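You operate a simulated robot arm through the tools that you are given. There is no shell and no other tool. Be economical: measure what you need, move in short steps, check, and stop when the job is done.

Carry out the task below with a simulated robot arm. There is one attempt and no reset: what you move stays moved.

TASK
Fetch the brass plate and set it in the green tray. Take the long pink hex key and leave it on the blue-legged table top. Open the third drawer from the top of the blue cabinet, take the black pen and put it in the inside from the top of the third drawer of the blue cabinet, then shut the drawer. Put the folded blue cloth from the optics bench top on the low shelf of the optics bench. Put one of the black lens from the optics bench top on the long beige table top. Put the oil bottle on the optics bench top. Put the green pen on the long beige table top away on the optics bench top. Do these in any order. Set down upright: oil bottle.

It is judged by the outcome, as a careful person would: the job done as asked, and still so three seconds after it is handed in. It fails if anything else is knocked over, pushed out of place, dropped, spilled or broken. Flat cloth is picked up by pressing the open fingertips on it (5 to 10 N) and closing them slowly along it; thin cloth reads only 2 to 8 mm in the jaws.

THE ROBOT
A 7-joint arm with a two-finger parallel gripper on a trunk, on a base that drives. Base frame: it is fixed to the floor where the robot stands at the start and does not move with it; the origin is under the middle of the robot, x ahead of it, y to its left, z up. Lengths are in mm, angles in rad, forces in N, time in s.
With the tool pointing down near the work surface it reaches from about 100 to 760 mm from the robot's upright axis, wherever it stands. Its first joint turns from -2.897 to 2.897 rad. Places, roughly: black lens [750, 4250, 1000]; black pen (13x2x2 cm) [400, 3000, 800]; blue-legged table top [-1200, 3300, 800]; brass plate (7x9x3 cm) [900, 0, 800]; folded blue cloth (8x6x2 cm) [500, 3800, 800]; green pen (13x2x2 cm) [-1000, 4800, 800]; green tray (26x20x8 cm) [-1100, -1000, 300]; inside of the third drawer of the blue cabinet [-1200, 100, 400]; long beige table top [-1200, 5100, 800]; long pink hex key (18x5x2 cm) [1000, 100, 800]; low shelf of the optics bench [600, 3600, 300]; oil bottle [750, 5250, 500]; optics bench top [600, 3600, 800]; third drawer of the blue cabinet [-1100, 100, 500]. Payload 3.43 kg.
Tool frame: the origin (TCP) lies between the finger pads and is the grasp point; the fingertips stand 30 mm ahead of it; z points along the fingers, y is the line along which they close. Largest opening 94 mm; finger width 28, thickness 10; the body of the gripper, 50 by 96 mm, starts 55 mm behind the TCP.
Orientation is told as [roll, pitch, yaw] about the base's x, y, z axes, in that order, counted from this pose: with the fingers straight down and closing along the base's y, the tool's x points along the base's -x, its y along +y and its z along -z.

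THE INTERFACE
- The arm moves only by the tool arm_command. Its arguments are lists of equal length, an entry for each row: "translation": the shift along the base's x, y, z in units of 30 mm (1.0 is 30 mm), a list of three; "dr": the turn, a rotation vector about the base's x, y, z in units of 5 degrees (1.0 is 5 degrees), a list of three. In form: {"translation": [[dx, dy, dz], ...], "dr": [[wx, wy, wz], ...]}. A call has 1 to 12 rows; each row shifts and turns the commanded pose from where the row before left it. "claw" is the opening, from 0 (shut) to 1 (fully open), set as the call begins (left out, the last holds). A call with a number of a shift or a turn outside -1 to 1 is refused whole. A row lasts 0.2 s, in which the tool goes at most 50 mm and 0.15 rad; a call with a longer step from one row to the next is refused whole, and so is a gripper value outside its range. Where a pose cannot be reached the arm comes as near as it can. A force on the tool above 40 N (or 10 N above the force at the start of the call, whichever is more), or a blocked arm, ends the call early, and 0.2 s more pass. The fingers move at their own pace (about 45 mm/s each) and stop on an object; they squeeze with about 30 N. The grip force told is the motor's: it shows also when the fingers shut on nothing. Time passes only in rows, and 0.2 s behind the last, so rows that do not move let the fingers close. It gives the time, the measured TCP pose, the force on the tool (base axes), the opening and the grip force at its end, in the units of the frame above (readings bear some noise), with the torque about the TCP (base axes, N m) and any sound that the robot's microphone picked up.
- Cameras (640 x 400 px; columns grow to the right, rows downward): "scene" is now at [509.5, 195.9, 1105.8]; the picture's right is [-0.33, -0.95, 0.00], its down [-0.71, 0.24, -0.66] and it looks along [0.62, -0.21, -0.75] (base axes); focal length 214 px, centre (320, 200). "wrist" rides on the gripper at [76, 14, -103] in the tool frame; the picture's right is [-0.18, 0.98, 0.00], its down [-0.75, -0.14, -0.64] and it looks along [-0.63, -0.12, 0.77] (tool axes); focal length 243 px, centre (320, 200).
- capture(camera): a new picture of that camera. The clock stands still meanwhile.
- raise_lower(by): slides the trunk up (or, below 0, down) by that many mm; the arm and the scene camera ride with it, the base frame stays. It gives what a move gives, with no picture.
- steer(legs): drives the robot by 1 to 6 legs, each [ahead, left, turn to the left] in mm, mm and rad, along the robot's own axes; the way and the turn of a leg run together, so that a leg with both is an arc; at most 1500 mm and 3.142 rad a leg. The arm and the cameras ride along, it lands a little off, and it stops where it bumps. It gives what a move gives.
- head_to(pan, tilt): turns the head with the scene camera to pan (to the left, within 1.798 rad either way) and tilt (down, from -0.506 to 1.204), counted from straight ahead of the robot. It gives what a move gives.
- point_at(camera, pixels): for up to 12 pixels [column, row] of the newest picture of that camera ("zoom" is the newest enlarged one), the place [x, y, z] in the base frame of the surface seen there, good to about 2 mm, but the place of the scene camera against the robot may be out by one fixed shift of up to 18 mm in any direction. The clock stands still meanwhile.
- inspect(camera, box): a new picture of the part [left, top, right, bottom] of that camera's present view, enlarged. The clock stands still meanwhile.
- sign_off(): hands the job in; it is judged then, once.

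Keep the steps short. Do not move on a guess: measure, check each grasp and each placing, and mend mistakes. In all there are 322 turns and 190 pictures (those below and enlarged ones count). Leave the gripper open and the arm clear of the work at the hand-in unless told otherwise, and finish with a single line.

The tools are called after ">>>" as name(argument=value, ...) on one line, values as JSON. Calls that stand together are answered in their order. arm_command: Moves the arm, as the interface text tells. Its arguments: {"type":"object","properties":{"translation":{"type":"array","items":{"type":"array","items":{"type":"number"}}},"dr":{"type":"array","items":{"type":"array","items":{"type":"number"}}},"claw":{"type":"number"}},"required":["translation","dr"]} The other tools are called the same way: raise_lower (by) slides the trunk up or down; steer (legs) drives the base; head_to (pan, tilt) turns the head that bears the scene camera; capture (camera) takes a picture; point_at (camera, pixels) gives the place of the surface under pixels of a picture; inspect (camera, box) takes an enlarged picture of a part of a camera's view; sign_off () hands the job in.

At the start:

```text
time: 0.0
tool_pos: [-5.2, 564.8, 1101.5]
orientation: [-0.006, -0.005, 0.049]
wrist_force: [0.3, 0.5, 0.4]
moment: [-0.03, 0.01, -0.02]
width: 93.9
gripper_force: 0.1
trunk travel left (down, up): [-225.0, 265.0]
robot x, y, heading: [-2.5, -0.1, -0.001]
head pan, tilt: [-0.332, 0.85]
```

scene: 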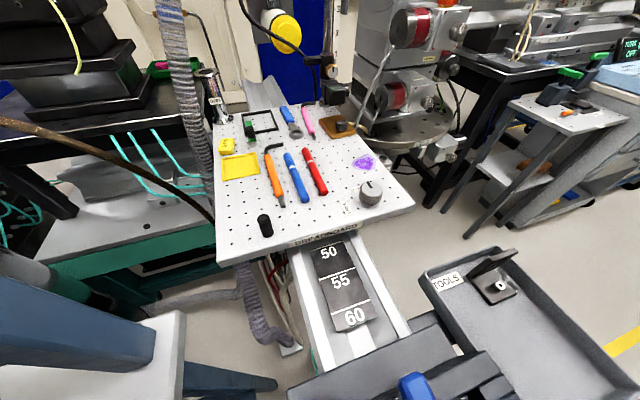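
wrist: 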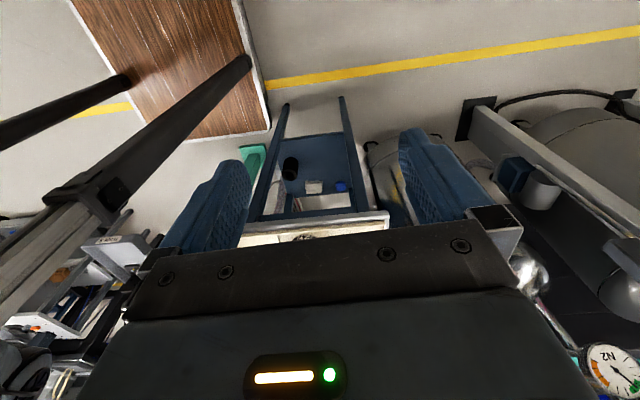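

I see the perforated table ahead, with something pink near (308,120) and brass near (338,125). I will zoom in to measure.

>>> inspect(camera="scene", box=[200, 80, 420, 240])

>>> point_at(camera="scene", pixels=[[338, 125], [308, 120], [325, 140], [217, 262], [413, 205], [215, 110], [355, 105], [350, 300], [500, 300]])

```text
2.50 times, centred on (310, 160) of scene
```

zoom: 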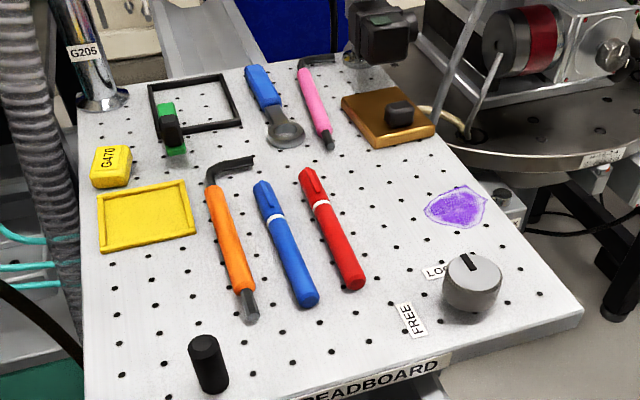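

```text
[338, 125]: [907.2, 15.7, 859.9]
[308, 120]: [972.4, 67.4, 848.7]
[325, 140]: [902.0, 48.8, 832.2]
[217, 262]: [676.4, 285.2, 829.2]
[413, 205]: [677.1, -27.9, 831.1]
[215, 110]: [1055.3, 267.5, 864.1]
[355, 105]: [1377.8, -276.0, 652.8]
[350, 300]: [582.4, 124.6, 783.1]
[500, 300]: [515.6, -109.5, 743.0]
```

Next I look straight ahead and down, then left, to learn where the free floor is.

>>> head_to(pan=0, tilt=1.2)

>>> capture(camera="scene")

>>> head_to(pan=1.5, tilt=0.6)

>>> capture(camera="scene")

>>> head_to(pan=-1.75, tilt=0.6)

>>> capture(camera="scene")

```text
time: 0.8
tool_pos: [-4.3, 564.6, 1101.4]
orientation: [-0.005, -0.007, 0.05]
wrist_force: [0.7, -0.1, 0.4]
moment: [-0.01, 0.04, 0.0]
width: 94.0
gripper_force: 0.0
trunk travel left (down, up): [-225.0, 265.0]
robot x, y, heading: [-1.4, -0.8, 0.003]
head pan, tilt: [0.0, 1.201]
```

```text
186 pictures are left
```

scene: 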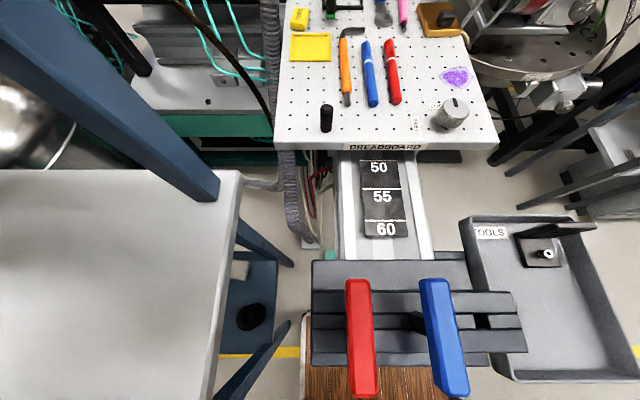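

```text
time: 2.4
tool_pos: [-5.3, 563.6, 1101.1]
orientation: [-0.006, -0.008, 0.05]
wrist_force: [0.8, 0.4, -0.2]
moment: [-0.01, 0.01, 0.02]
width: 94.2
gripper_force: 0.1
trunk travel left (down, up): [-225.0, 265.0]
robot x, y, heading: [-0.1, -3.1, -0.003]
head pan, tilt: [1.499, 0.6]
```

```text
185 pictures are left
```

scene: 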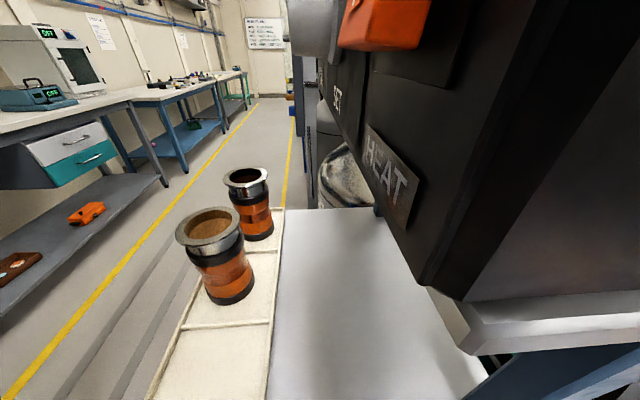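

```text
time: 5.2
tool_pos: [-5.1, 564.3, 1101.4]
orientation: [-0.003, -0.008, 0.048]
wrist_force: [0.2, -0.1, -0.3]
moment: [0.0, -0.03, 0.03]
width: 93.5
gripper_force: 0.1
trunk travel left (down, up): [-225.0, 265.0]
robot x, y, heading: [-4.0, -0.0, 0.003]
head pan, tilt: [-1.751, 0.6]
```

```text
184 pictures are left
```

scene: 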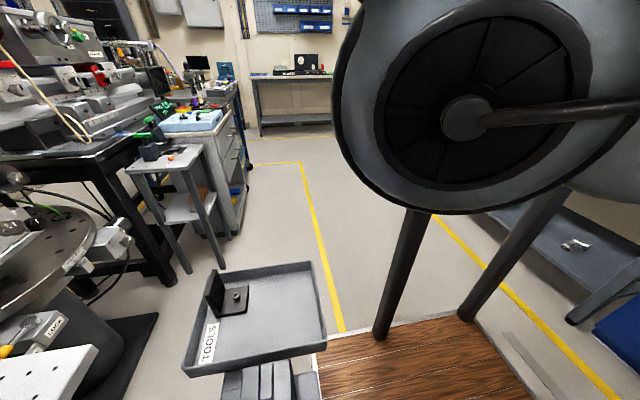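

I measure some nearby things in this right-hand view to learn what belongs to the robot.

>>> point_at(camera="scene", pixels=[[317, 385], [450, 320], [525, 395], [320, 345], [195, 372], [310, 262], [260, 395], [375, 335], [470, 310], [340, 330], [190, 270], [225, 262]])

>>> head_to(pan=1.5, tilt=1.2)

>>> capture(camera="scene")

>>> point_at(camera="scene", pixels=[[100, 50], [100, 200], [200, 100], [300, 50], [300, 150], [400, 100], [500, 200], [300, 300], [200, 300], [500, 350], [100, 350], [600, 300]])

```text
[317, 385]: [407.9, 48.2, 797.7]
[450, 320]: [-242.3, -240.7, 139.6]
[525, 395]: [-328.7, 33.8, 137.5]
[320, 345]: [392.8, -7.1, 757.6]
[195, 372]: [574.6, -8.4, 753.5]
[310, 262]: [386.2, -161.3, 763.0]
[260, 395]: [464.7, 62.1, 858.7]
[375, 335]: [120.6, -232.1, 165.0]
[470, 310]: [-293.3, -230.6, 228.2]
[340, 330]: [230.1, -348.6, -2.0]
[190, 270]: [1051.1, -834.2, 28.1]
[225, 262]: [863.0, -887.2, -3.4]
```

```text
time: 8.0
tool_pos: [-4.3, 563.9, 1102.0]
orientation: [-0.006, -0.007, 0.051]
wrist_force: [-0.1, 0.1, 1.3]
moment: [-0.03, -0.02, 0.02]
width: 94.0
gripper_force: 0.1
trunk travel left (down, up): [-225.0, 265.0]
robot x, y, heading: [0.2, 1.6, -0.002]
head pan, tilt: [1.499, 1.201]
```

```text
183 pictures are left
```

scene: 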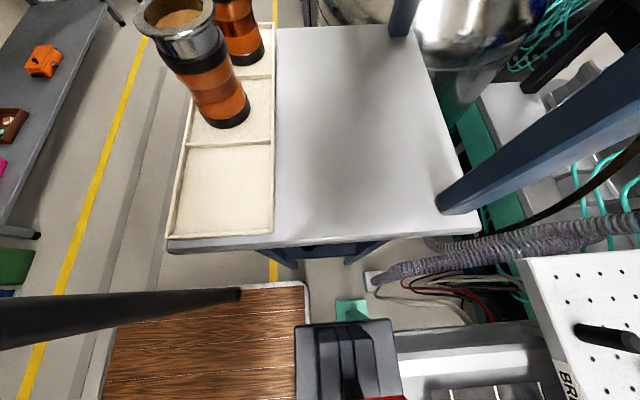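

```text
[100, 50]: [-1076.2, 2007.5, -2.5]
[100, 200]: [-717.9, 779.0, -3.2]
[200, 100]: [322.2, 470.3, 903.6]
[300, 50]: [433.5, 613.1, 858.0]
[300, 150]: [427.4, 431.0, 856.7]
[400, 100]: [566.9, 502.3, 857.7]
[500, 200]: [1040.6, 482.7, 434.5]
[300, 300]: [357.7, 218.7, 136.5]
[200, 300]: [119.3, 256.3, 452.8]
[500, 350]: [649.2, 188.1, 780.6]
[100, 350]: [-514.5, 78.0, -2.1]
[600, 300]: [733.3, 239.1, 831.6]
```

I go back to the straight-down forward view and measure the vise, tray and rail in front of the base.

>>> head_to(pan=0, tilt=1.2)

>>> capture(camera="scene")

>>> point_at(camera="scene", pixels=[[320, 380], [360, 285], [335, 265], [520, 340], [435, 280], [345, 250], [425, 250], [470, 220], [600, 370], [235, 390], [380, 180], [500, 380]])

```text
time: 9.6
tool_pos: [-5.3, 563.7, 1101.5]
orientation: [-0.005, -0.006, 0.05]
wrist_force: [-0.1, 0.2, -1.0]
moment: [0.0, -0.01, 0.01]
width: 93.8
gripper_force: 0.2
trunk travel left (down, up): [-225.0, 265.0]
robot x, y, heading: [-0.3, 1.5, 0.0]
head pan, tilt: [0.0, 1.201]
```

```text
182 pictures are left
```

scene: 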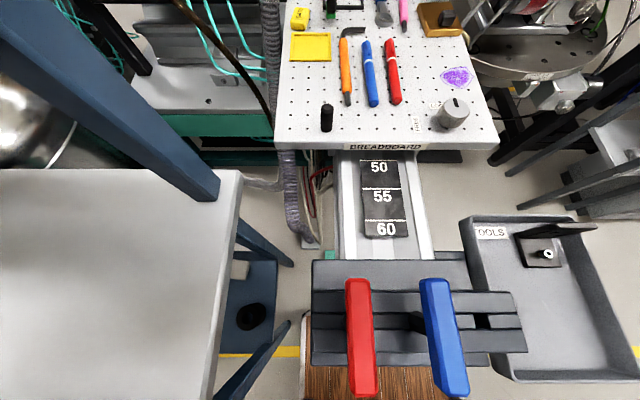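

```text
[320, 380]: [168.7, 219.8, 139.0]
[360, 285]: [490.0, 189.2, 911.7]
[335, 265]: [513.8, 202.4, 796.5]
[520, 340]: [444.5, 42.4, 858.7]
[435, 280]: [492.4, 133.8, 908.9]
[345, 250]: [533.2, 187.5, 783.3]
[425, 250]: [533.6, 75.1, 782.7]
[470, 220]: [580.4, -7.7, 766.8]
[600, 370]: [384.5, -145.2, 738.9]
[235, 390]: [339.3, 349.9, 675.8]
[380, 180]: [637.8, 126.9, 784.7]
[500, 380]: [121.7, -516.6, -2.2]
```

I measure low obstacles ahead of the base's front edge before driving forward.

>>> point_at(camera="scene", pixels=[[330, 255], [312, 243], [306, 318], [303, 350], [252, 310], [288, 262], [285, 325], [235, 225], [290, 200], [450, 158], [440, 240], [260, 350]])

>>> head_to(pan=-0.7, tilt=0.9)

>>> capture(camera="scene")

```text
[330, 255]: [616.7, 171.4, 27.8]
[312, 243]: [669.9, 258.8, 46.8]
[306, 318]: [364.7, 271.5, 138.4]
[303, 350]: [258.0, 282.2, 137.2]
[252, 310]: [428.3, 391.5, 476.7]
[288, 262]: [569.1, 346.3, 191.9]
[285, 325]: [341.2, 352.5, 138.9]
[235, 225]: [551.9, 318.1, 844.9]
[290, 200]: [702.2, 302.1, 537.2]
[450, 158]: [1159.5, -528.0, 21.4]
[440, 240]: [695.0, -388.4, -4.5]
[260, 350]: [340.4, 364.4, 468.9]
```

```text
time: 10.6
tool_pos: [-5.0, 563.8, 1102.0]
orientation: [-0.005, -0.007, 0.051]
wrist_force: [-0.4, 0.5, 0.6]
moment: [-0.02, 0.03, 0.01]
width: 94.2
gripper_force: 0.0
trunk travel left (down, up): [-225.0, 265.0]
robot x, y, heading: [-1.7, 0.4, 0.002]
head pan, tilt: [-0.7, 0.901]
```

```text
181 pictures are left
```

scene: 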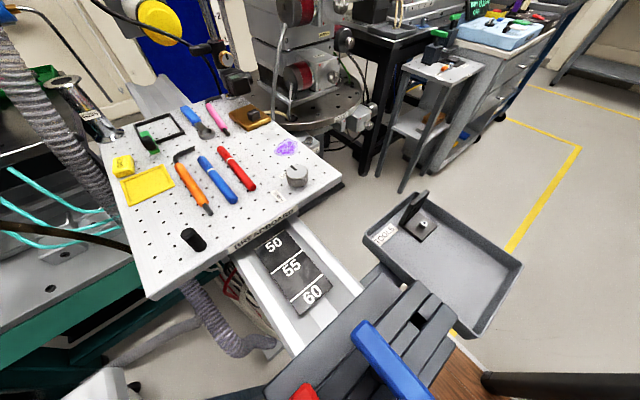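

I pan fully left to see the arm and the bottles beside it before swinging.

>>> head_to(pan=1.79, tilt=0.2)

>>> capture(camera="scene")

>>> head_to(pan=0.8, tilt=0.5)

>>> capture(camera="scene")

>>> point_at(camera="scene", pixels=[[50, 200], [50, 350], [150, 100], [150, 250], [250, 100], [250, 250], [350, 100], [350, 250], [450, 100], [450, 250], [550, 100], [550, 250]])

```text
time: 12.9
tool_pos: [-4.7, 563.4, 1100.7]
orientation: [-0.005, -0.006, 0.05]
wrist_force: [0.5, -0.4, 0.4]
moment: [0.04, 0.0, 0.04]
width: 94.0
gripper_force: 0.0
trunk travel left (down, up): [-225.0, 265.0]
robot x, y, heading: [0.1, 0.4, 0.003]
head pan, tilt: [1.791, 0.201]
```

```text
180 pictures are left
```

scene: 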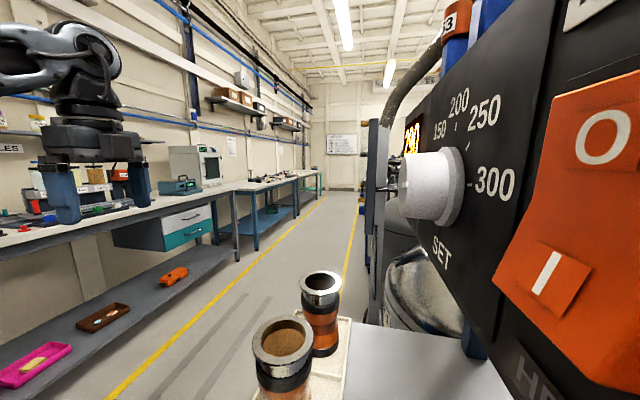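

```text
time: 14.2
tool_pos: [-5.2, 563.3, 1102.1]
orientation: [-0.006, -0.008, 0.051]
wrist_force: [-0.1, 0.0, -0.5]
moment: [-0.02, 0.02, -0.02]
width: 94.0
gripper_force: 0.1
trunk travel left (down, up): [-225.0, 265.0]
robot x, y, heading: [-3.5, 0.8, 0.005]
head pan, tilt: [0.799, 0.499]
```

```text
179 pictures are left
```

scene: 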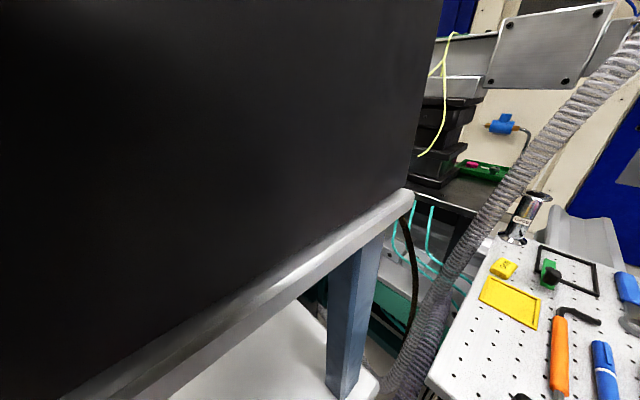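

```text
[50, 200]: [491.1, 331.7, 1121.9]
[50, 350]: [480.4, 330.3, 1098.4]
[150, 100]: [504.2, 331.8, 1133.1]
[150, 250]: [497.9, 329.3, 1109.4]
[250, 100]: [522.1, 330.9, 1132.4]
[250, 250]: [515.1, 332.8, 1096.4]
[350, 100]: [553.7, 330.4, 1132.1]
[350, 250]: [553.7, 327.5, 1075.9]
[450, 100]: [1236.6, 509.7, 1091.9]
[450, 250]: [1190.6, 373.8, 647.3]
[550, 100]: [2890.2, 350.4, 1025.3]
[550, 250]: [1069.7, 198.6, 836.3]
```

The oven front is at y≈330, x≈480–575, so I will first pull the arm in, then swing it to the front inside that.

>>> arm_command(translation=[[0, -1, 0], [0, -1, 0], [0, -1, 0], [0, -1, 0], [0, -1, 0], [0.8, -0.6, 0], [0.8, -0.6, 0], [0.8, -0.6, 0], [0.8, -0.6, 0], [0.8, -0.6, 0], [0.8, -0.6, 0], [0.8, -0.6, 0]], dr=[[0, 0, 0], [0, 0, 0], [0, 0, 0], [0, 0, 0], [0, 0, 0], [0, 0, 0], [0, 0, 0], [0, 0, 0], [0, 0, 0], [0, 0, 0], [0, 0, 0], [0, 0, 0]], claw=0.5)

>>> arm_command(translation=[[0.8, -0.8, 0], [0.8, -0.8, 0], [0.8, -0.8, 0], [0.8, -0.8, 0], [0.8, -0.8, 0], [0.8, -0.8, 0], [0.8, -0.8, 0], [0.8, -0.8, 0], [0.8, -0.8, 0], [0, -0.8, 0], [0, -0.8, 0], [0, 0, 0]], dr=[[0, 0, 0], [0, 0, 0], [0, 0, 0], [0, 0, 0], [0, 0, 0], [0, 0, 0], [0, 0, 0], [0, 0, 0], [0, 0, 0], [0, 0, 0], [0, 0, 0], [0, 0, 0]])

>>> capture(camera="wrist")

```text
time: 17.0
tool_pos: [153.0, 383.7, 1100.1]
orientation: [-0.067, -0.088, 0.182]
wrist_force: [0.1, -0.9, 0.9]
moment: [-0.02, -0.01, 0.04]
width: 47.2
gripper_force: 0.1
out of reach, approached as far as the arm can: row 4, 5, 6, 7, 8
trunk travel left (down, up): [-225.0, 265.0]
robot x, y, heading: [-1.8, -0.6, -0.001]
head pan, tilt: [0.799, 0.499]
stopped in row 12: the arm was blocked; the commanded pose is now the measured one
```

```text
time: 17.6
tool_pos: [177.1, 374.3, 1110.4]
orientation: [-0.149, -0.172, 0.34]
wrist_force: [-0.1, 0.0, -0.6]
moment: [-0.04, -0.03, -0.02]
width: 47.0
gripper_force: 0.0
trunk travel left (down, up): [-225.0, 265.0]
robot x, y, heading: [1.2, 2.5, 0.003]
head pan, tilt: [0.799, 0.499]
stopped in row 3: the arm was blocked; the commanded pose is now the measured one
```

```text
178 pictures are left
```

wrist: 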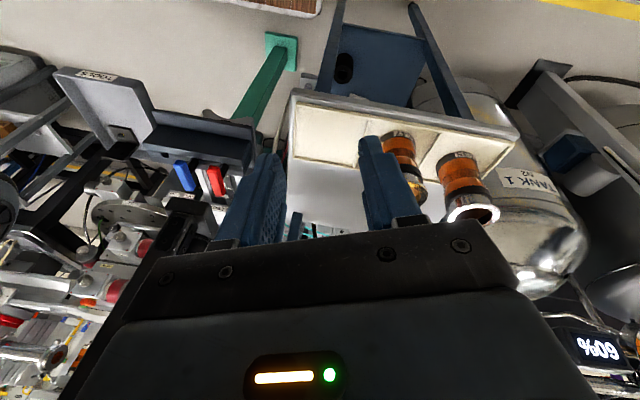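

The arm gets blocked when folded in this close and high. I'll back the robot into the aisle and swing there at a larger radius.

>>> steer(legs=[[-350, 0, 0]])

>>> arm_command(translation=[[-0.5, 1, 0], [-0.5, 1, 0], [-0.5, 1, 0], [-0.5, 1, 0], [0.6, 0.6, 0], [0.6, 0.6, 0]], dr=[[0.5, 0.5, -1], [0.5, 0.5, -1], [0.4, 0.5, -1], [0.3, 0.5, -0.9], [0, 0, 0], [0, 0, 0]])

```text
time: 19.9
tool_pos: [-176.0, 373.8, 1109.7]
orientation: [-0.149, -0.173, 0.341]
wrist_force: [0.4, 0.3, 0.6]
moment: [0.03, 0.02, -0.01]
width: 46.9
gripper_force: 0.0
trunk travel left (down, up): [-225.0, 265.0]
robot x, y, heading: [-353.1, -0.2, 0.003]
head pan, tilt: [0.799, 0.499]
```

```text
time: 21.3
tool_pos: [-216.6, 522.6, 1111.5]
orientation: [0.027, -0.026, 0.013]
wrist_force: [0.4, 0.3, -0.7]
moment: [-0.02, -0.01, 0.01]
width: 47.0
gripper_force: 0.1
trunk travel left (down, up): [-225.0, 265.0]
robot x, y, heading: [-356.1, -3.5, -0.002]
head pan, tilt: [0.799, 0.499]
```

The arm is free again; I swing to the front at about 545 mm radius.

>>> arm_command(translation=[[0.87, -0.45, 0], [0.87, -0.45, 0], [0.87, -0.45, 0], [0.87, -0.45, 0], [0.87, -0.45, 0], [0.87, -0.45, 0], [0.87, -0.45, 0], [0.87, -0.45, 0], [0.6, -0.78, 0], [0.6, -0.78, 0], [0.6, -0.78, 0], [0.6, -0.78, 0]], dr=[[0, 0, 0], [0, 0, 0], [0, 0, 0], [0, 0, 0], [0, 0, 0], [0, 0, 0], [0, 0, 0], [0, 0, 0], [0, 0, 0], [0, 0, 0], [0, 0, 0], [0, 0, 0]])

>>> arm_command(translation=[[0.6, -0.78, 0], [0.6, -0.78, 0], [0.6, -0.78, 0], [0.6, -0.78, 0], [0.21, -0.96, 0], [0.21, -0.96, 0], [0.21, -0.96, 0], [0.21, -0.96, 0], [0.21, -0.96, 0], [0.21, -0.96, 0], [0.21, -0.96, 0], [0.21, -0.96, 0]], dr=[[0, 0, 0], [0, 0, 0], [0, 0, 0], [0, 0, 0], [0, 0, 0], [0, 0, 0], [0, 0, 0], [0, 0, 0], [0, 0, 0], [0, 0, 0], [0, 0, 0], [0, 0, 0]])

>>> head_to(pan=0, tilt=0.6)

>>> capture(camera="scene")

>>> capture(camera="wrist")

```text
time: 22.6
tool_pos: [-128.6, 447.6, 1111.6]
orientation: [0.026, -0.024, 0.138]
wrist_force: [-0.2, 0.1, 0.1]
moment: [0.0, -0.02, 0.01]
width: 47.3
gripper_force: 0.0
trunk travel left (down, up): [-225.0, 265.0]
robot x, y, heading: [-350.6, 2.0, 0.003]
head pan, tilt: [0.799, 0.499]
stopped in row 6: the arm was blocked; the commanded pose is now the measured one
```

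```text
time: 23.5
tool_pos: [-109.4, 421.3, 1126.4]
orientation: [-0.052, -0.098, 0.322]
wrist_force: [-0.7, 0.2, 0.0]
moment: [0.05, 0.07, 0.02]
width: 47.1
gripper_force: 0.1
trunk travel left (down, up): [-225.0, 265.0]
robot x, y, heading: [-353.7, -3.1, 0.001]
head pan, tilt: [0.799, 0.499]
stopped in row 4: the arm was blocked; the commanded pose is now the measured one
```

```text
time: 24.6
tool_pos: [-109.8, 421.3, 1126.6]
orientation: [-0.05, -0.098, 0.322]
wrist_force: [-0.2, 0.2, 0.8]
moment: [-0.01, 0.03, -0.01]
width: 46.9
gripper_force: 0.0
trunk travel left (down, up): [-225.0, 265.0]
robot x, y, heading: [-349.6, 1.0, 0.005]
head pan, tilt: [0.0, 0.6]
```

```text
177 pictures are left
```

scene: 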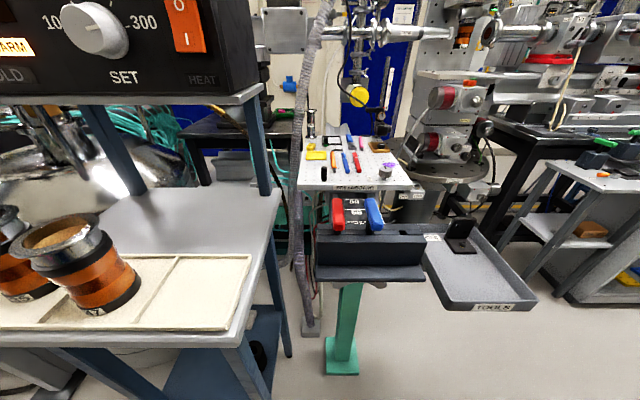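

```text
176 pictures are left
```

wrist: 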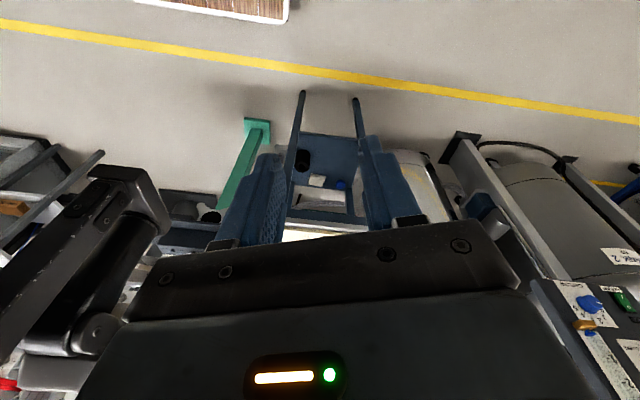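

The arm gets blocked on something. In the wrist view a dark jointed bar stands at the left (100,270); I'll locate it.

>>> point_at(camera="wrist", pixels=[[120, 180], [150, 205], [110, 220], [60, 250], [30, 300], [100, 250], [95, 330], [60, 375], [10, 380], [140, 230], [10, 330], [250, 200]])

>>> inspect(camera="wrist", box=[0, 140, 240, 400])

```text
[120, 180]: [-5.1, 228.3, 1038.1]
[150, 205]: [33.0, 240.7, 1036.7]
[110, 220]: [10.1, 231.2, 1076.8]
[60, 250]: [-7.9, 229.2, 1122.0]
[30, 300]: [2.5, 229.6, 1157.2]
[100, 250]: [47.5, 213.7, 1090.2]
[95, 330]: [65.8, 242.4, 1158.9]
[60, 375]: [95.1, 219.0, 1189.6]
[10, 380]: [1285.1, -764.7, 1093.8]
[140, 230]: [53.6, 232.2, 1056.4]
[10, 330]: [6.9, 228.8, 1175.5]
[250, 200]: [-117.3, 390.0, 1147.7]
```

```text
1.54 times, centred on (120, 270) of wrist
```

zoom: 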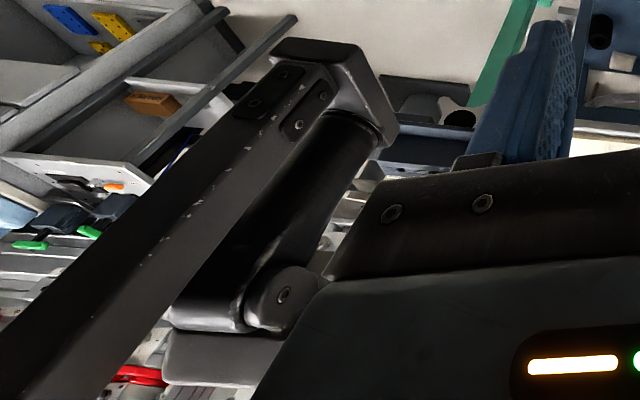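

The bar is the robot's own camera mast at its front left. I look back right toward the robot body to learn its shape.

>>> head_to(pan=-1.79, tilt=0.3)

>>> capture(camera="scene")

>>> point_at(camera="scene", pixels=[[370, 200], [450, 50], [450, 180], [450, 250], [550, 50], [550, 180], [600, 100], [620, 250], [380, 300], [480, 350], [560, 350], [350, 100]])

>>> head_to(pan=1.79, tilt=0.3)

>>> capture(camera="scene")

```text
time: 26.4
tool_pos: [-109.3, 421.0, 1124.9]
orientation: [-0.053, -0.098, 0.32]
wrist_force: [0.6, -0.4, -0.2]
moment: [-0.01, 0.02, 0.01]
width: 46.8
gripper_force: 0.0
trunk travel left (down, up): [-225.0, 265.0]
robot x, y, heading: [-357.5, 0.2, -0.003]
head pan, tilt: [-1.791, 0.3]
```

```text
174 pictures are left
```

scene: 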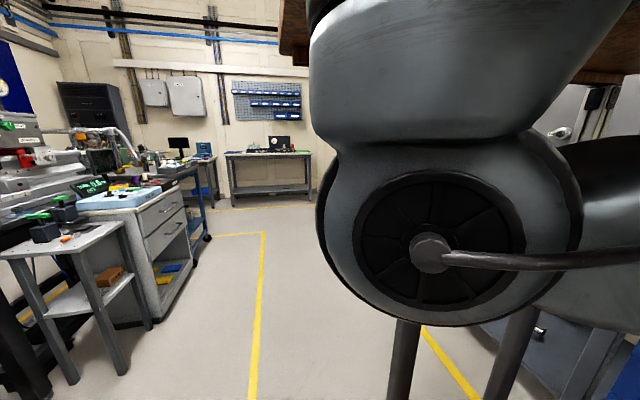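

```text
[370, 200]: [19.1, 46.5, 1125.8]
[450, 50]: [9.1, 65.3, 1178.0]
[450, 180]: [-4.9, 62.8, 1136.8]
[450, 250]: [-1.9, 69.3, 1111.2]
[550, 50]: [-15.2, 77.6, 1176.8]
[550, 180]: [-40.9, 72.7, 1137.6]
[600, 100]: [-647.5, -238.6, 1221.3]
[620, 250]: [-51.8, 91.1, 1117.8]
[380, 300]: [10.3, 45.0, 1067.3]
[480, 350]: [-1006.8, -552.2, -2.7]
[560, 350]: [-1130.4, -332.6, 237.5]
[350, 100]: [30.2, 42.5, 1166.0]
```

```text
time: 29.4
tool_pos: [-109.4, 420.7, 1125.4]
orientation: [-0.051, -0.096, 0.321]
wrist_force: [-0.9, -0.2, 0.2]
moment: [-0.01, -0.03, -0.01]
width: 47.1
gripper_force: 0.0
trunk travel left (down, up): [-225.0, 265.0]
robot x, y, heading: [-350.4, 1.7, 0.008]
head pan, tilt: [1.791, 0.3]
```

```text
173 pictures are left
```

scene: 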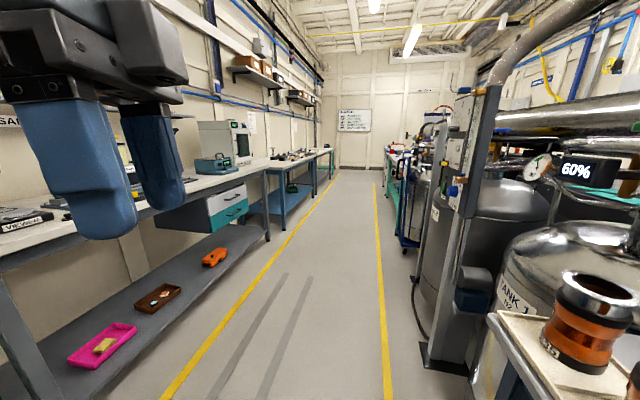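

The mast blocks the front-left, so I'll work with the arm on the robot's left side and turn the base instead. I put the arm back to its start pose and look ahead to measure the tray corners and floor.

>>> arm_command(translation=[[-0.9, 0.6, 0], [-0.9, 0.6, 0], [-0.9, 0.6, 0], [-0.9, 0.6, 0], [-0.9, 0.6, 0], [-0.9, 0.6, -0.2], [-0.9, 0.6, -0.2], [-0.9, 0.6, -0.2], [0, 0, 0]], dr=[[0.5, 0.7, -1], [0.5, 0.7, -1], [0, 0, -1], [0, 0, -0.5], [0, 0, 0], [0, 0, 0], [0, 0, 0], [0, 0, 0], [0, 0, 0]], claw=0.9)

>>> head_to(pan=-0.4, tilt=0.6)

>>> capture(camera="scene")

```text
time: 31.4
tool_pos: [-323.8, 562.7, 1105.4]
orientation: [0.062, 0.006, 0.0]
wrist_force: [-0.5, 0.3, 0.6]
moment: [0.01, -0.03, 0.0]
width: 84.4
gripper_force: 0.1
trunk travel left (down, up): [-225.0, 265.0]
robot x, y, heading: [-353.2, 1.2, 0.004]
head pan, tilt: [1.791, 0.3]
```

```text
time: 33.4
tool_pos: [-323.1, 562.4, 1105.6]
orientation: [0.062, 0.006, 0.004]
wrist_force: [-1.1, 0.3, 0.3]
moment: [0.03, -0.04, 0.01]
width: 84.7
gripper_force: 0.1
trunk travel left (down, up): [-225.0, 265.0]
robot x, y, heading: [-352.8, -0.7, -0.0]
head pan, tilt: [-0.4, 0.6]
```

```text
172 pictures are left
```

scene: 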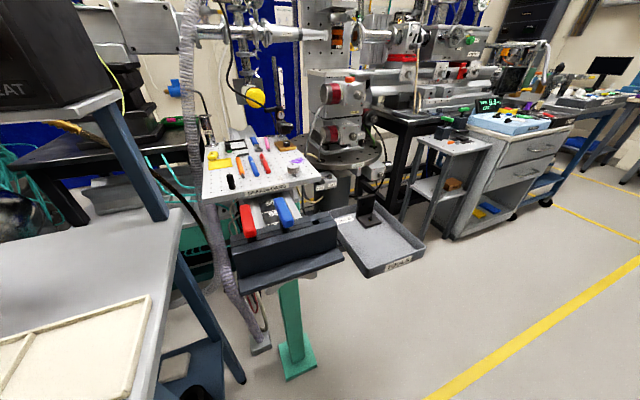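

>>> point_at(camera="scene", pixels=[[368, 276], [424, 244], [385, 204], [338, 226], [340, 262], [330, 215], [240, 290], [315, 365], [402, 222], [449, 237], [375, 185], [355, 170]])

```text
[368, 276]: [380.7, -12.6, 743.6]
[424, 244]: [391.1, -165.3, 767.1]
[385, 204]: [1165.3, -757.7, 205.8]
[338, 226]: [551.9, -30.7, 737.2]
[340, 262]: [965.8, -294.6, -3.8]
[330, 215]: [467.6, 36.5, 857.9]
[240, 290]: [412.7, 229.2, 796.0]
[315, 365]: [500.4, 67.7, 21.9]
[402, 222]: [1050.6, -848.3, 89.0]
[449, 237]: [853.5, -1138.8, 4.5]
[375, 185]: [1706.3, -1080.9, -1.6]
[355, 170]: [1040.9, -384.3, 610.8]
```

Tray spans x≈381–590, y≈−165…−10. I turn the base −50° and move to the right of the tray first.

>>> steer(legs=[[0, 0, -0.873], [306, -257, 0]])

>>> head_to(pan=1.3, tilt=0.6)

>>> capture(camera="scene")

```text
time: 38.2
tool_pos: [98.7, -57.0, 1106.8]
orientation: [0.063, 0.003, -0.849]
wrist_force: [-0.2, 0.5, -0.4]
moment: [-0.03, -0.01, 0.0]
width: 84.5
gripper_force: 0.1
trunk travel left (down, up): [-225.0, 265.0]
robot x, y, heading: [-350.1, -405.7, -0.847]
head pan, tilt: [-0.4, 0.6]
```

```text
time: 39.9
tool_pos: [98.0, -58.4, 1105.9]
orientation: [0.063, 0.006, -0.85]
wrist_force: [-0.4, 0.6, 1.0]
moment: [-0.02, -0.02, -0.04]
width: 84.4
gripper_force: 0.0
trunk travel left (down, up): [-225.0, 265.0]
robot x, y, heading: [-347.0, -403.5, -0.853]
head pan, tilt: [1.3, 0.6]
```

```text
171 pictures are left
```

scene: 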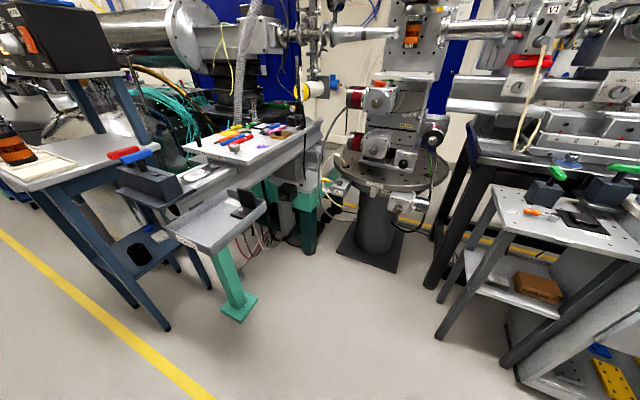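

I measure overhead and floor obstacles around the breadboard.

>>> point_at(camera="scene", pixels=[[370, 40], [302, 92], [318, 12], [345, 168], [340, 250], [390, 272], [428, 285], [352, 98], [440, 335], [410, 10], [310, 125], [520, 225]])

```text
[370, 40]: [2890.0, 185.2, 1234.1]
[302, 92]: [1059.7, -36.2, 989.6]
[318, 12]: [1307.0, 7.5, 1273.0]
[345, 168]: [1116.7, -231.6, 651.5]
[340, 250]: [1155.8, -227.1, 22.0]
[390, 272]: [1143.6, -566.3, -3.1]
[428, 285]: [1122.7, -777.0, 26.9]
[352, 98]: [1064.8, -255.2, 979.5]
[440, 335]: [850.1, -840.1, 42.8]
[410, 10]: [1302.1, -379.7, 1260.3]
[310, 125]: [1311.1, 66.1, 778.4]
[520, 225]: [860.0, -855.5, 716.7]
```

Path is clear; I drive to about (330,−330), keeping the front-left post right of the tray.

>>> steer(legs=[[392, 558, 0]])

>>> head_to(pan=1.75, tilt=0.7)

>>> capture(camera="scene")

>>> capture(camera="wrist")

```text
time: 43.7
tool_pos: [769.9, 8.2, 1107.2]
orientation: [0.064, 0.003, -0.847]
wrist_force: [-0.6, -0.3, 0.2]
moment: [-0.01, 0.01, 0.02]
width: 84.4
gripper_force: 0.0
trunk travel left (down, up): [-225.0, 265.0]
robot x, y, heading: [328.0, -339.5, -0.849]
head pan, tilt: [1.3, 0.6]
```

```text
time: 44.6
tool_pos: [769.2, 8.3, 1106.9]
orientation: [0.064, 0.003, -0.849]
wrist_force: [-0.8, 0.0, 0.7]
moment: [-0.01, -0.02, -0.03]
width: 84.4
gripper_force: 0.0
trunk travel left (down, up): [-225.0, 265.0]
robot x, y, heading: [327.5, -343.4, -0.848]
head pan, tilt: [1.751, 0.7]
```

```text
170 pictures are left
```

scene: 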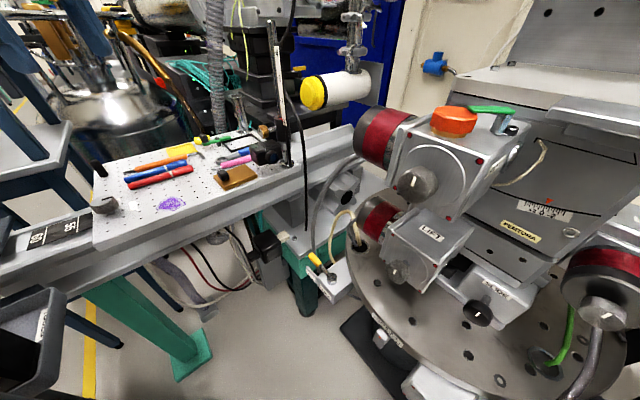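

```text
169 pictures are left
```

wrist: 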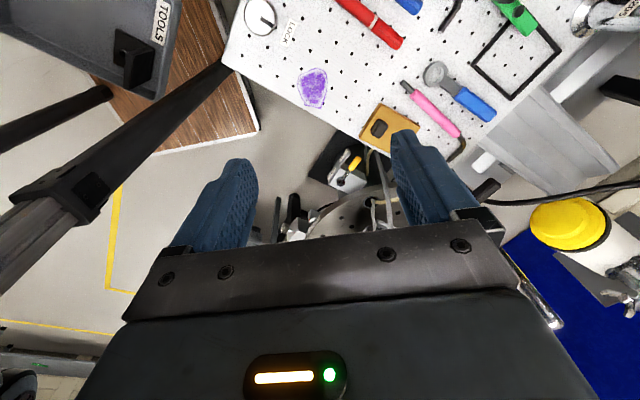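

Both targets are in the wrist view (plate ~(388,128), pink key ~(435,110)). I zoom and measure.

>>> inspect(camera="wrist", box=[320, 50, 520, 175])

>>> point_at(camera="wrist", pixels=[[382, 104], [418, 128], [362, 138], [380, 127], [402, 84], [420, 100], [440, 119], [456, 134], [463, 150], [450, 160], [395, 120], [370, 110]])

```text
3.20 times, centred on (420, 112) of wrist
```

zoom: 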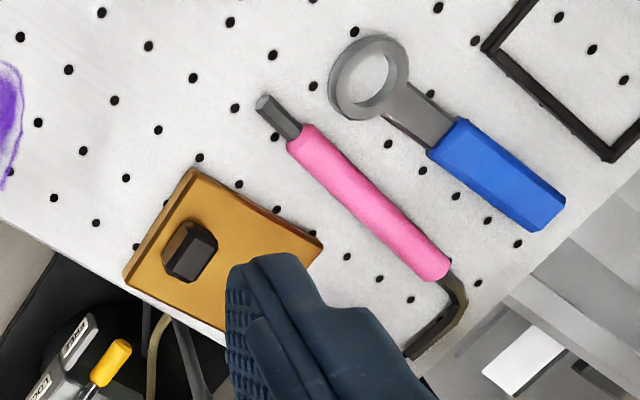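

```text
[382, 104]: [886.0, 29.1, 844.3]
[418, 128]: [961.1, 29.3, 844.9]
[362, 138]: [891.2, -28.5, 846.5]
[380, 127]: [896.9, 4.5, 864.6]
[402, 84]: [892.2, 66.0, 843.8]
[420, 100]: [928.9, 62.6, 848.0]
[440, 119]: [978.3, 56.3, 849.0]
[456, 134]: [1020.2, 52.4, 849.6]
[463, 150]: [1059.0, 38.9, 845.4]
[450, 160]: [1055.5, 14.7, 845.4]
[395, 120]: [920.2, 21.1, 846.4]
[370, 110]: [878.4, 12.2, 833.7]
```

The plate carries a black knob. I measure the knob's top corners and plate corners in the zoom picture.

>>> point_at(camera="zoom", pixels=[[186, 228], [212, 242], [195, 272], [180, 258], [195, 250], [192, 172], [318, 245], [128, 278], [295, 135], [445, 275], [370, 205], [265, 103]])

```text
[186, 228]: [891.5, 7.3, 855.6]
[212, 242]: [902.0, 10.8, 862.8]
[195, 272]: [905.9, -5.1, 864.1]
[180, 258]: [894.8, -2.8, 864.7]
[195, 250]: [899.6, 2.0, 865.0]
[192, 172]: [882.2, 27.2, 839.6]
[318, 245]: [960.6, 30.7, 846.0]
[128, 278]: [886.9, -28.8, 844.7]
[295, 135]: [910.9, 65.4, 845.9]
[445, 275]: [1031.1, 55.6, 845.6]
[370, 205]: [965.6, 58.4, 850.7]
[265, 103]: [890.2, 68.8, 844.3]
```

Plate: x≈882–962, y≈−30…30, top z≈845, board z≈832. I'll grip it across y at x≈918, clear of the key. First move above it, levelling and yawing to 0.

>>> arm_command(translation=[[0.41, -0.02, -0.3], [0.41, -0.02, -0.3], [0.41, -0.02, -0.3], [0.41, -0.02, -0.3], [0.41, -0.02, -0.3], [0.41, -0.02, -0.3], [0.41, -0.02, -0.3], [0.41, -0.02, -0.3], [0.41, -0.02, -0.3], [0.41, -0.02, -0.3], [0.41, -0.02, -0.3], [0.41, -0.02, -0.3]], dr=[[-0.48, 0.55, 0], [0, 0, 0.88], [0, 0, 0.88], [0, 0, 0.88], [0, 0, 0.88], [0, 0, 0.88], [0, 0, 0.88], [0, 0, 0.88], [0, 0, 0.88], [0, 0, 0.88], [0, 0, 0.88], [0, 0, 0.88]])

>>> capture(camera="wrist")

```text
time: 45.8
tool_pos: [744.7, 44.4, 1070.1]
orientation: [0.014, 0.01, -0.384]
wrist_force: [0.4, 0.8, 0.5]
moment: [0.01, -0.01, -0.01]
width: 84.6
gripper_force: 0.1
trunk travel left (down, up): [-225.0, 265.0]
robot x, y, heading: [323.4, -340.0, -0.854]
head pan, tilt: [1.751, 0.7]
stopped in row 6: the arm was blocked; the commanded pose is now the measured one
```

```text
167 pictures are left
```

wrist: 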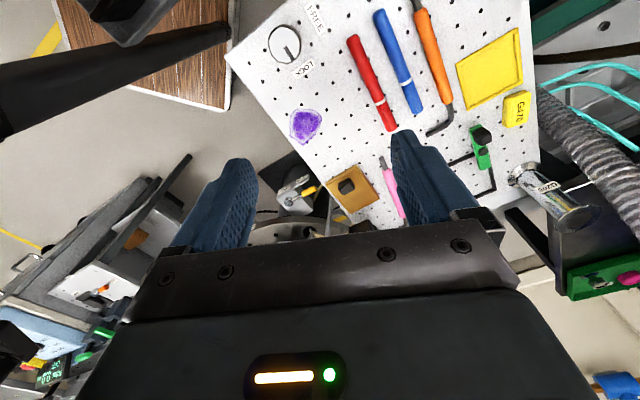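

The blocks all fit a wrist-turn limit (joint 7): yaw must turn the other way. I rotate the tool negatively to yaw ≈ −1.57, staying high.

>>> arm_command(translation=[[0.3, -0.3, 0.3], [0.3, -0.3, 0.3], [0.3, -0.3, 0.3], [0, -0.3, 0], [0, -0.3, 0], [0, 0, 0], [0, 0, 0], [0, 0, 0], [0, 0, 0], [0, 0, 0], [0, 0, 0], [0, 0, 0]], dr=[[0, 0, -1], [0, 0, -1], [0, 0, -1], [0, 0, -1], [0, 0, -1], [0, 0, -1], [0, 0, -1], [0, 0, -1], [0, 0, -1], [0, 0, -1], [0, 0, -1], [0, 0, -1]])

>>> capture(camera="wrist")

```text
time: 48.4
tool_pos: [771.7, 0.5, 1097.4]
orientation: [0.014, 0.011, -1.434]
wrist_force: [0.3, 0.0, 0.1]
moment: [0.0, 0.02, 0.02]
width: 84.7
gripper_force: 0.1
trunk travel left (down, up): [-225.0, 265.0]
robot x, y, heading: [327.4, -338.3, -0.846]
head pan, tilt: [1.751, 0.7]
```

```text
166 pictures are left
```

wrist: 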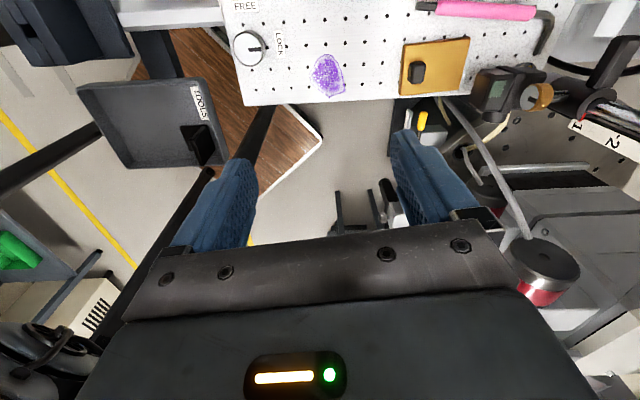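

It turns freely this way. The whole plate is visible; I measure corners and the dark mount next to it.

>>> inspect(camera="wrist", box=[380, 0, 580, 125])

>>> point_at(camera="wrist", pixels=[[403, 43], [467, 40], [401, 94], [462, 90], [415, 72], [475, 85], [500, 70], [545, 95], [485, 115], [450, 10], [530, 12], [395, 65]])

```text
3.20 times, centred on (480, 62) of wrist
```

zoom: 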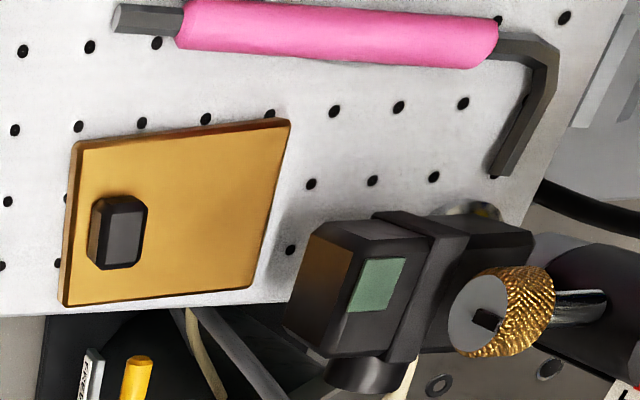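

```text
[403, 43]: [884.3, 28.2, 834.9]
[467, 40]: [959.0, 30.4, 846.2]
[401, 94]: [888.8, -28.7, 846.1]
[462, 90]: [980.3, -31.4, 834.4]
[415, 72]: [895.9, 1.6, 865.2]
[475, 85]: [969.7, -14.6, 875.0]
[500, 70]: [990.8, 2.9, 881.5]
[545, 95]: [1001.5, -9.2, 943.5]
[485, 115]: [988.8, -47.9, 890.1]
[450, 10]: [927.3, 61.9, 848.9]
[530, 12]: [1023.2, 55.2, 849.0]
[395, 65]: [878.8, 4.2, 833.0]
```

An instrument overhangs at x≥965, z≥875, so gripping the knob (x≈889–908, y≈−8…11, top 865) with the fingers closing along x is the safe grasp. I approach above it at yaw −π/2.

>>> arm_command(translation=[[0.42, 0, -0.4], [0.42, 0, -0.4], [0.42, 0, -0.4], [0.42, 0, -0.4], [0.42, 0, -0.4], [0.42, 0, -0.4], [0.42, 0, -0.4], [0.42, 0, -0.4], [0.42, 0, -0.4], [0.42, 0, -0.4], [0, 0, 0]], dr=[[0, 0, -0.78], [0, 0, -0.78], [0, 0, 0], [0, 0, 0], [0, 0, 0], [0, 0, 0], [0, 0, 0], [0, 0, 0], [0, 0, 0], [0, 0, 0], [0, 0, 0]], claw=0.55)

>>> capture(camera="wrist")

```text
time: 49.8
tool_pos: [750.0, 42.4, 1043.4]
orientation: [0.017, 0.025, -1.415]
wrist_force: [0.8, 0.1, 0.0]
moment: [0.0, 0.01, 0.01]
width: 51.6
gripper_force: 0.1
trunk travel left (down, up): [-225.0, 265.0]
robot x, y, heading: [324.9, -335.1, -0.85]
head pan, tilt: [1.751, 0.7]
stopped in row 6: the arm was blocked; the commanded pose is now the measured one
```

```text
164 pictures are left
```

wrist: 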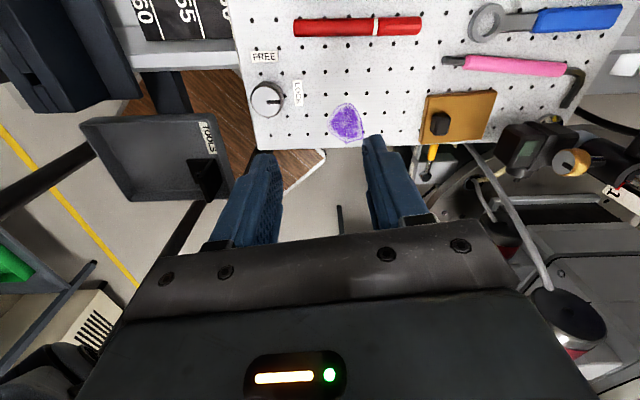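

Blocked again. I look back at the robot's own links to see what is touching.

>>> head_to(pan=-1.79, tilt=-0.2)

>>> capture(camera="scene")

>>> head_to(pan=1.79, tilt=-0.3)

>>> capture(camera="scene")

```text
time: 52.7
tool_pos: [750.2, 42.3, 1042.6]
orientation: [0.018, 0.025, -1.414]
wrist_force: [0.3, -0.1, 0.4]
moment: [-0.01, 0.02, 0.0]
width: 51.6
gripper_force: 0.0
trunk travel left (down, up): [-225.0, 265.0]
robot x, y, heading: [328.4, -338.3, -0.85]
head pan, tilt: [-1.791, -0.201]
```

```text
163 pictures are left
```

scene: 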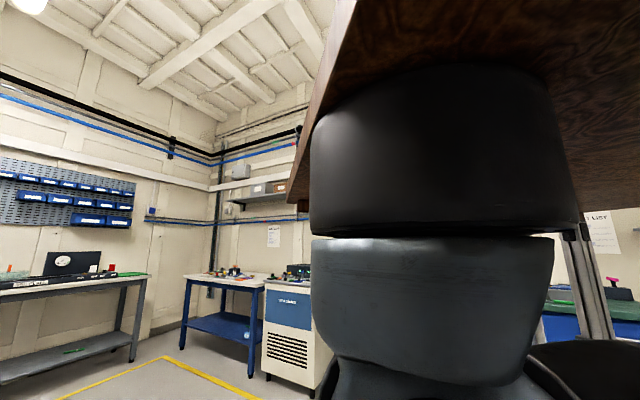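

```text
time: 55.7
tool_pos: [750.4, 41.6, 1041.9]
orientation: [0.018, 0.027, -1.416]
wrist_force: [-0.3, 0.1, 0.1]
moment: [0.0, 0.0, -0.02]
width: 51.8
gripper_force: 0.0
trunk travel left (down, up): [-225.0, 265.0]
robot x, y, heading: [326.2, -341.1, -0.847]
head pan, tilt: [1.791, -0.3]
```

```text
162 pictures are left
```

scene: 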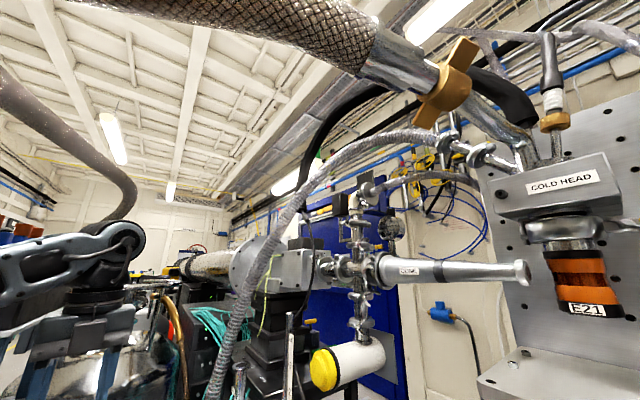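

It looks like the arm hangs from an overhead board. I measure that hanging base to find the true first-joint axis.

>>> head_to(pan=-1.79, tilt=0.1)

>>> capture(camera="scene")

>>> point_at(camera="scene", pixels=[[320, 80], [360, 80], [400, 80], [440, 80], [480, 80], [520, 80], [545, 80], [440, 160], [360, 160], [520, 160], [440, 20], [600, 300]])

```text
time: 58.7
tool_pos: [749.1, 42.0, 1043.1]
orientation: [0.017, 0.027, -1.417]
wrist_force: [0.1, 0.2, -0.1]
moment: [0.03, -0.03, 0.0]
width: 51.7
gripper_force: 0.1
trunk travel left (down, up): [-225.0, 265.0]
robot x, y, heading: [326.3, -344.6, -0.852]
head pan, tilt: [-1.791, 0.099]
```

```text
161 pictures are left
```

scene: 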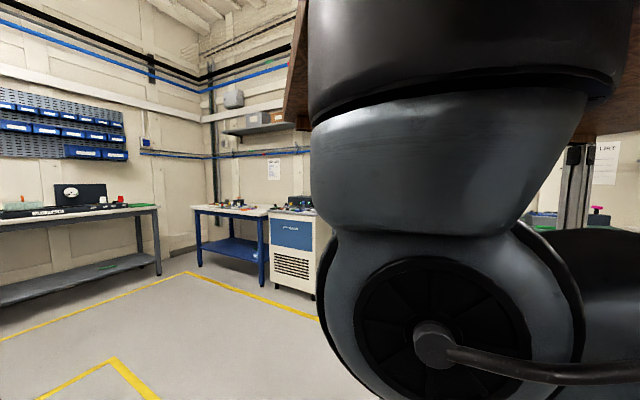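

```text
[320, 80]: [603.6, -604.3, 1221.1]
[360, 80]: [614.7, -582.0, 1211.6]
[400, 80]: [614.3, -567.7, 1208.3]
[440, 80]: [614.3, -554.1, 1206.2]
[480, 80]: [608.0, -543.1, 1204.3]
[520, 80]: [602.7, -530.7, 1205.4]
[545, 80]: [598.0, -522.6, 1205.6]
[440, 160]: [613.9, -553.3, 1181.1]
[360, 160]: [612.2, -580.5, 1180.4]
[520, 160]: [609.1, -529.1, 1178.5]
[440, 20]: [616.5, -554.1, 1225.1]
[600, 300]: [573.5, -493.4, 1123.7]
```

The arm's first-joint axis is actually ~320 mm ahead of the robot's middle, hanging at z≈1230, and the camera mast beside it blocks the high, stretched arm. I'll lower the tool first, then raise the trunk so the arm works hanging below the mast.

>>> arm_command(translation=[[0, 0, -0.6], [0, 0, -0.6], [0, 0, -0.6], [0, 0, -0.6], [0, 0, -0.6], [0, 0, -0.6]], dr=[[0, 0, 0], [0, 0, 0], [0, 0, 0], [0, 0, 0], [0, 0, 0], [0, 0, 0]])

>>> raise_lower(by=150)

```text
time: 60.1
tool_pos: [736.8, 50.8, 952.4]
orientation: [0.023, 0.047, -1.396]
wrist_force: [-0.5, 0.1, -0.4]
moment: [-0.02, 0.0, 0.0]
width: 51.6
gripper_force: 0.0
trunk travel left (down, up): [-225.0, 265.0]
robot x, y, heading: [326.6, -341.4, -0.853]
head pan, tilt: [-1.791, 0.099]
```

```text
time: 61.9
tool_pos: [739.1, 46.3, 1087.2]
orientation: [0.019, 0.031, -1.398]
wrist_force: [0.2, -0.6, 0.0]
moment: [0.01, -0.01, 0.05]
width: 51.9
gripper_force: 0.0
trunk travel left (down, up): [-375.0, 115.0]
robot x, y, heading: [321.5, -338.9, -0.853]
head pan, tilt: [-1.791, 0.099]
```

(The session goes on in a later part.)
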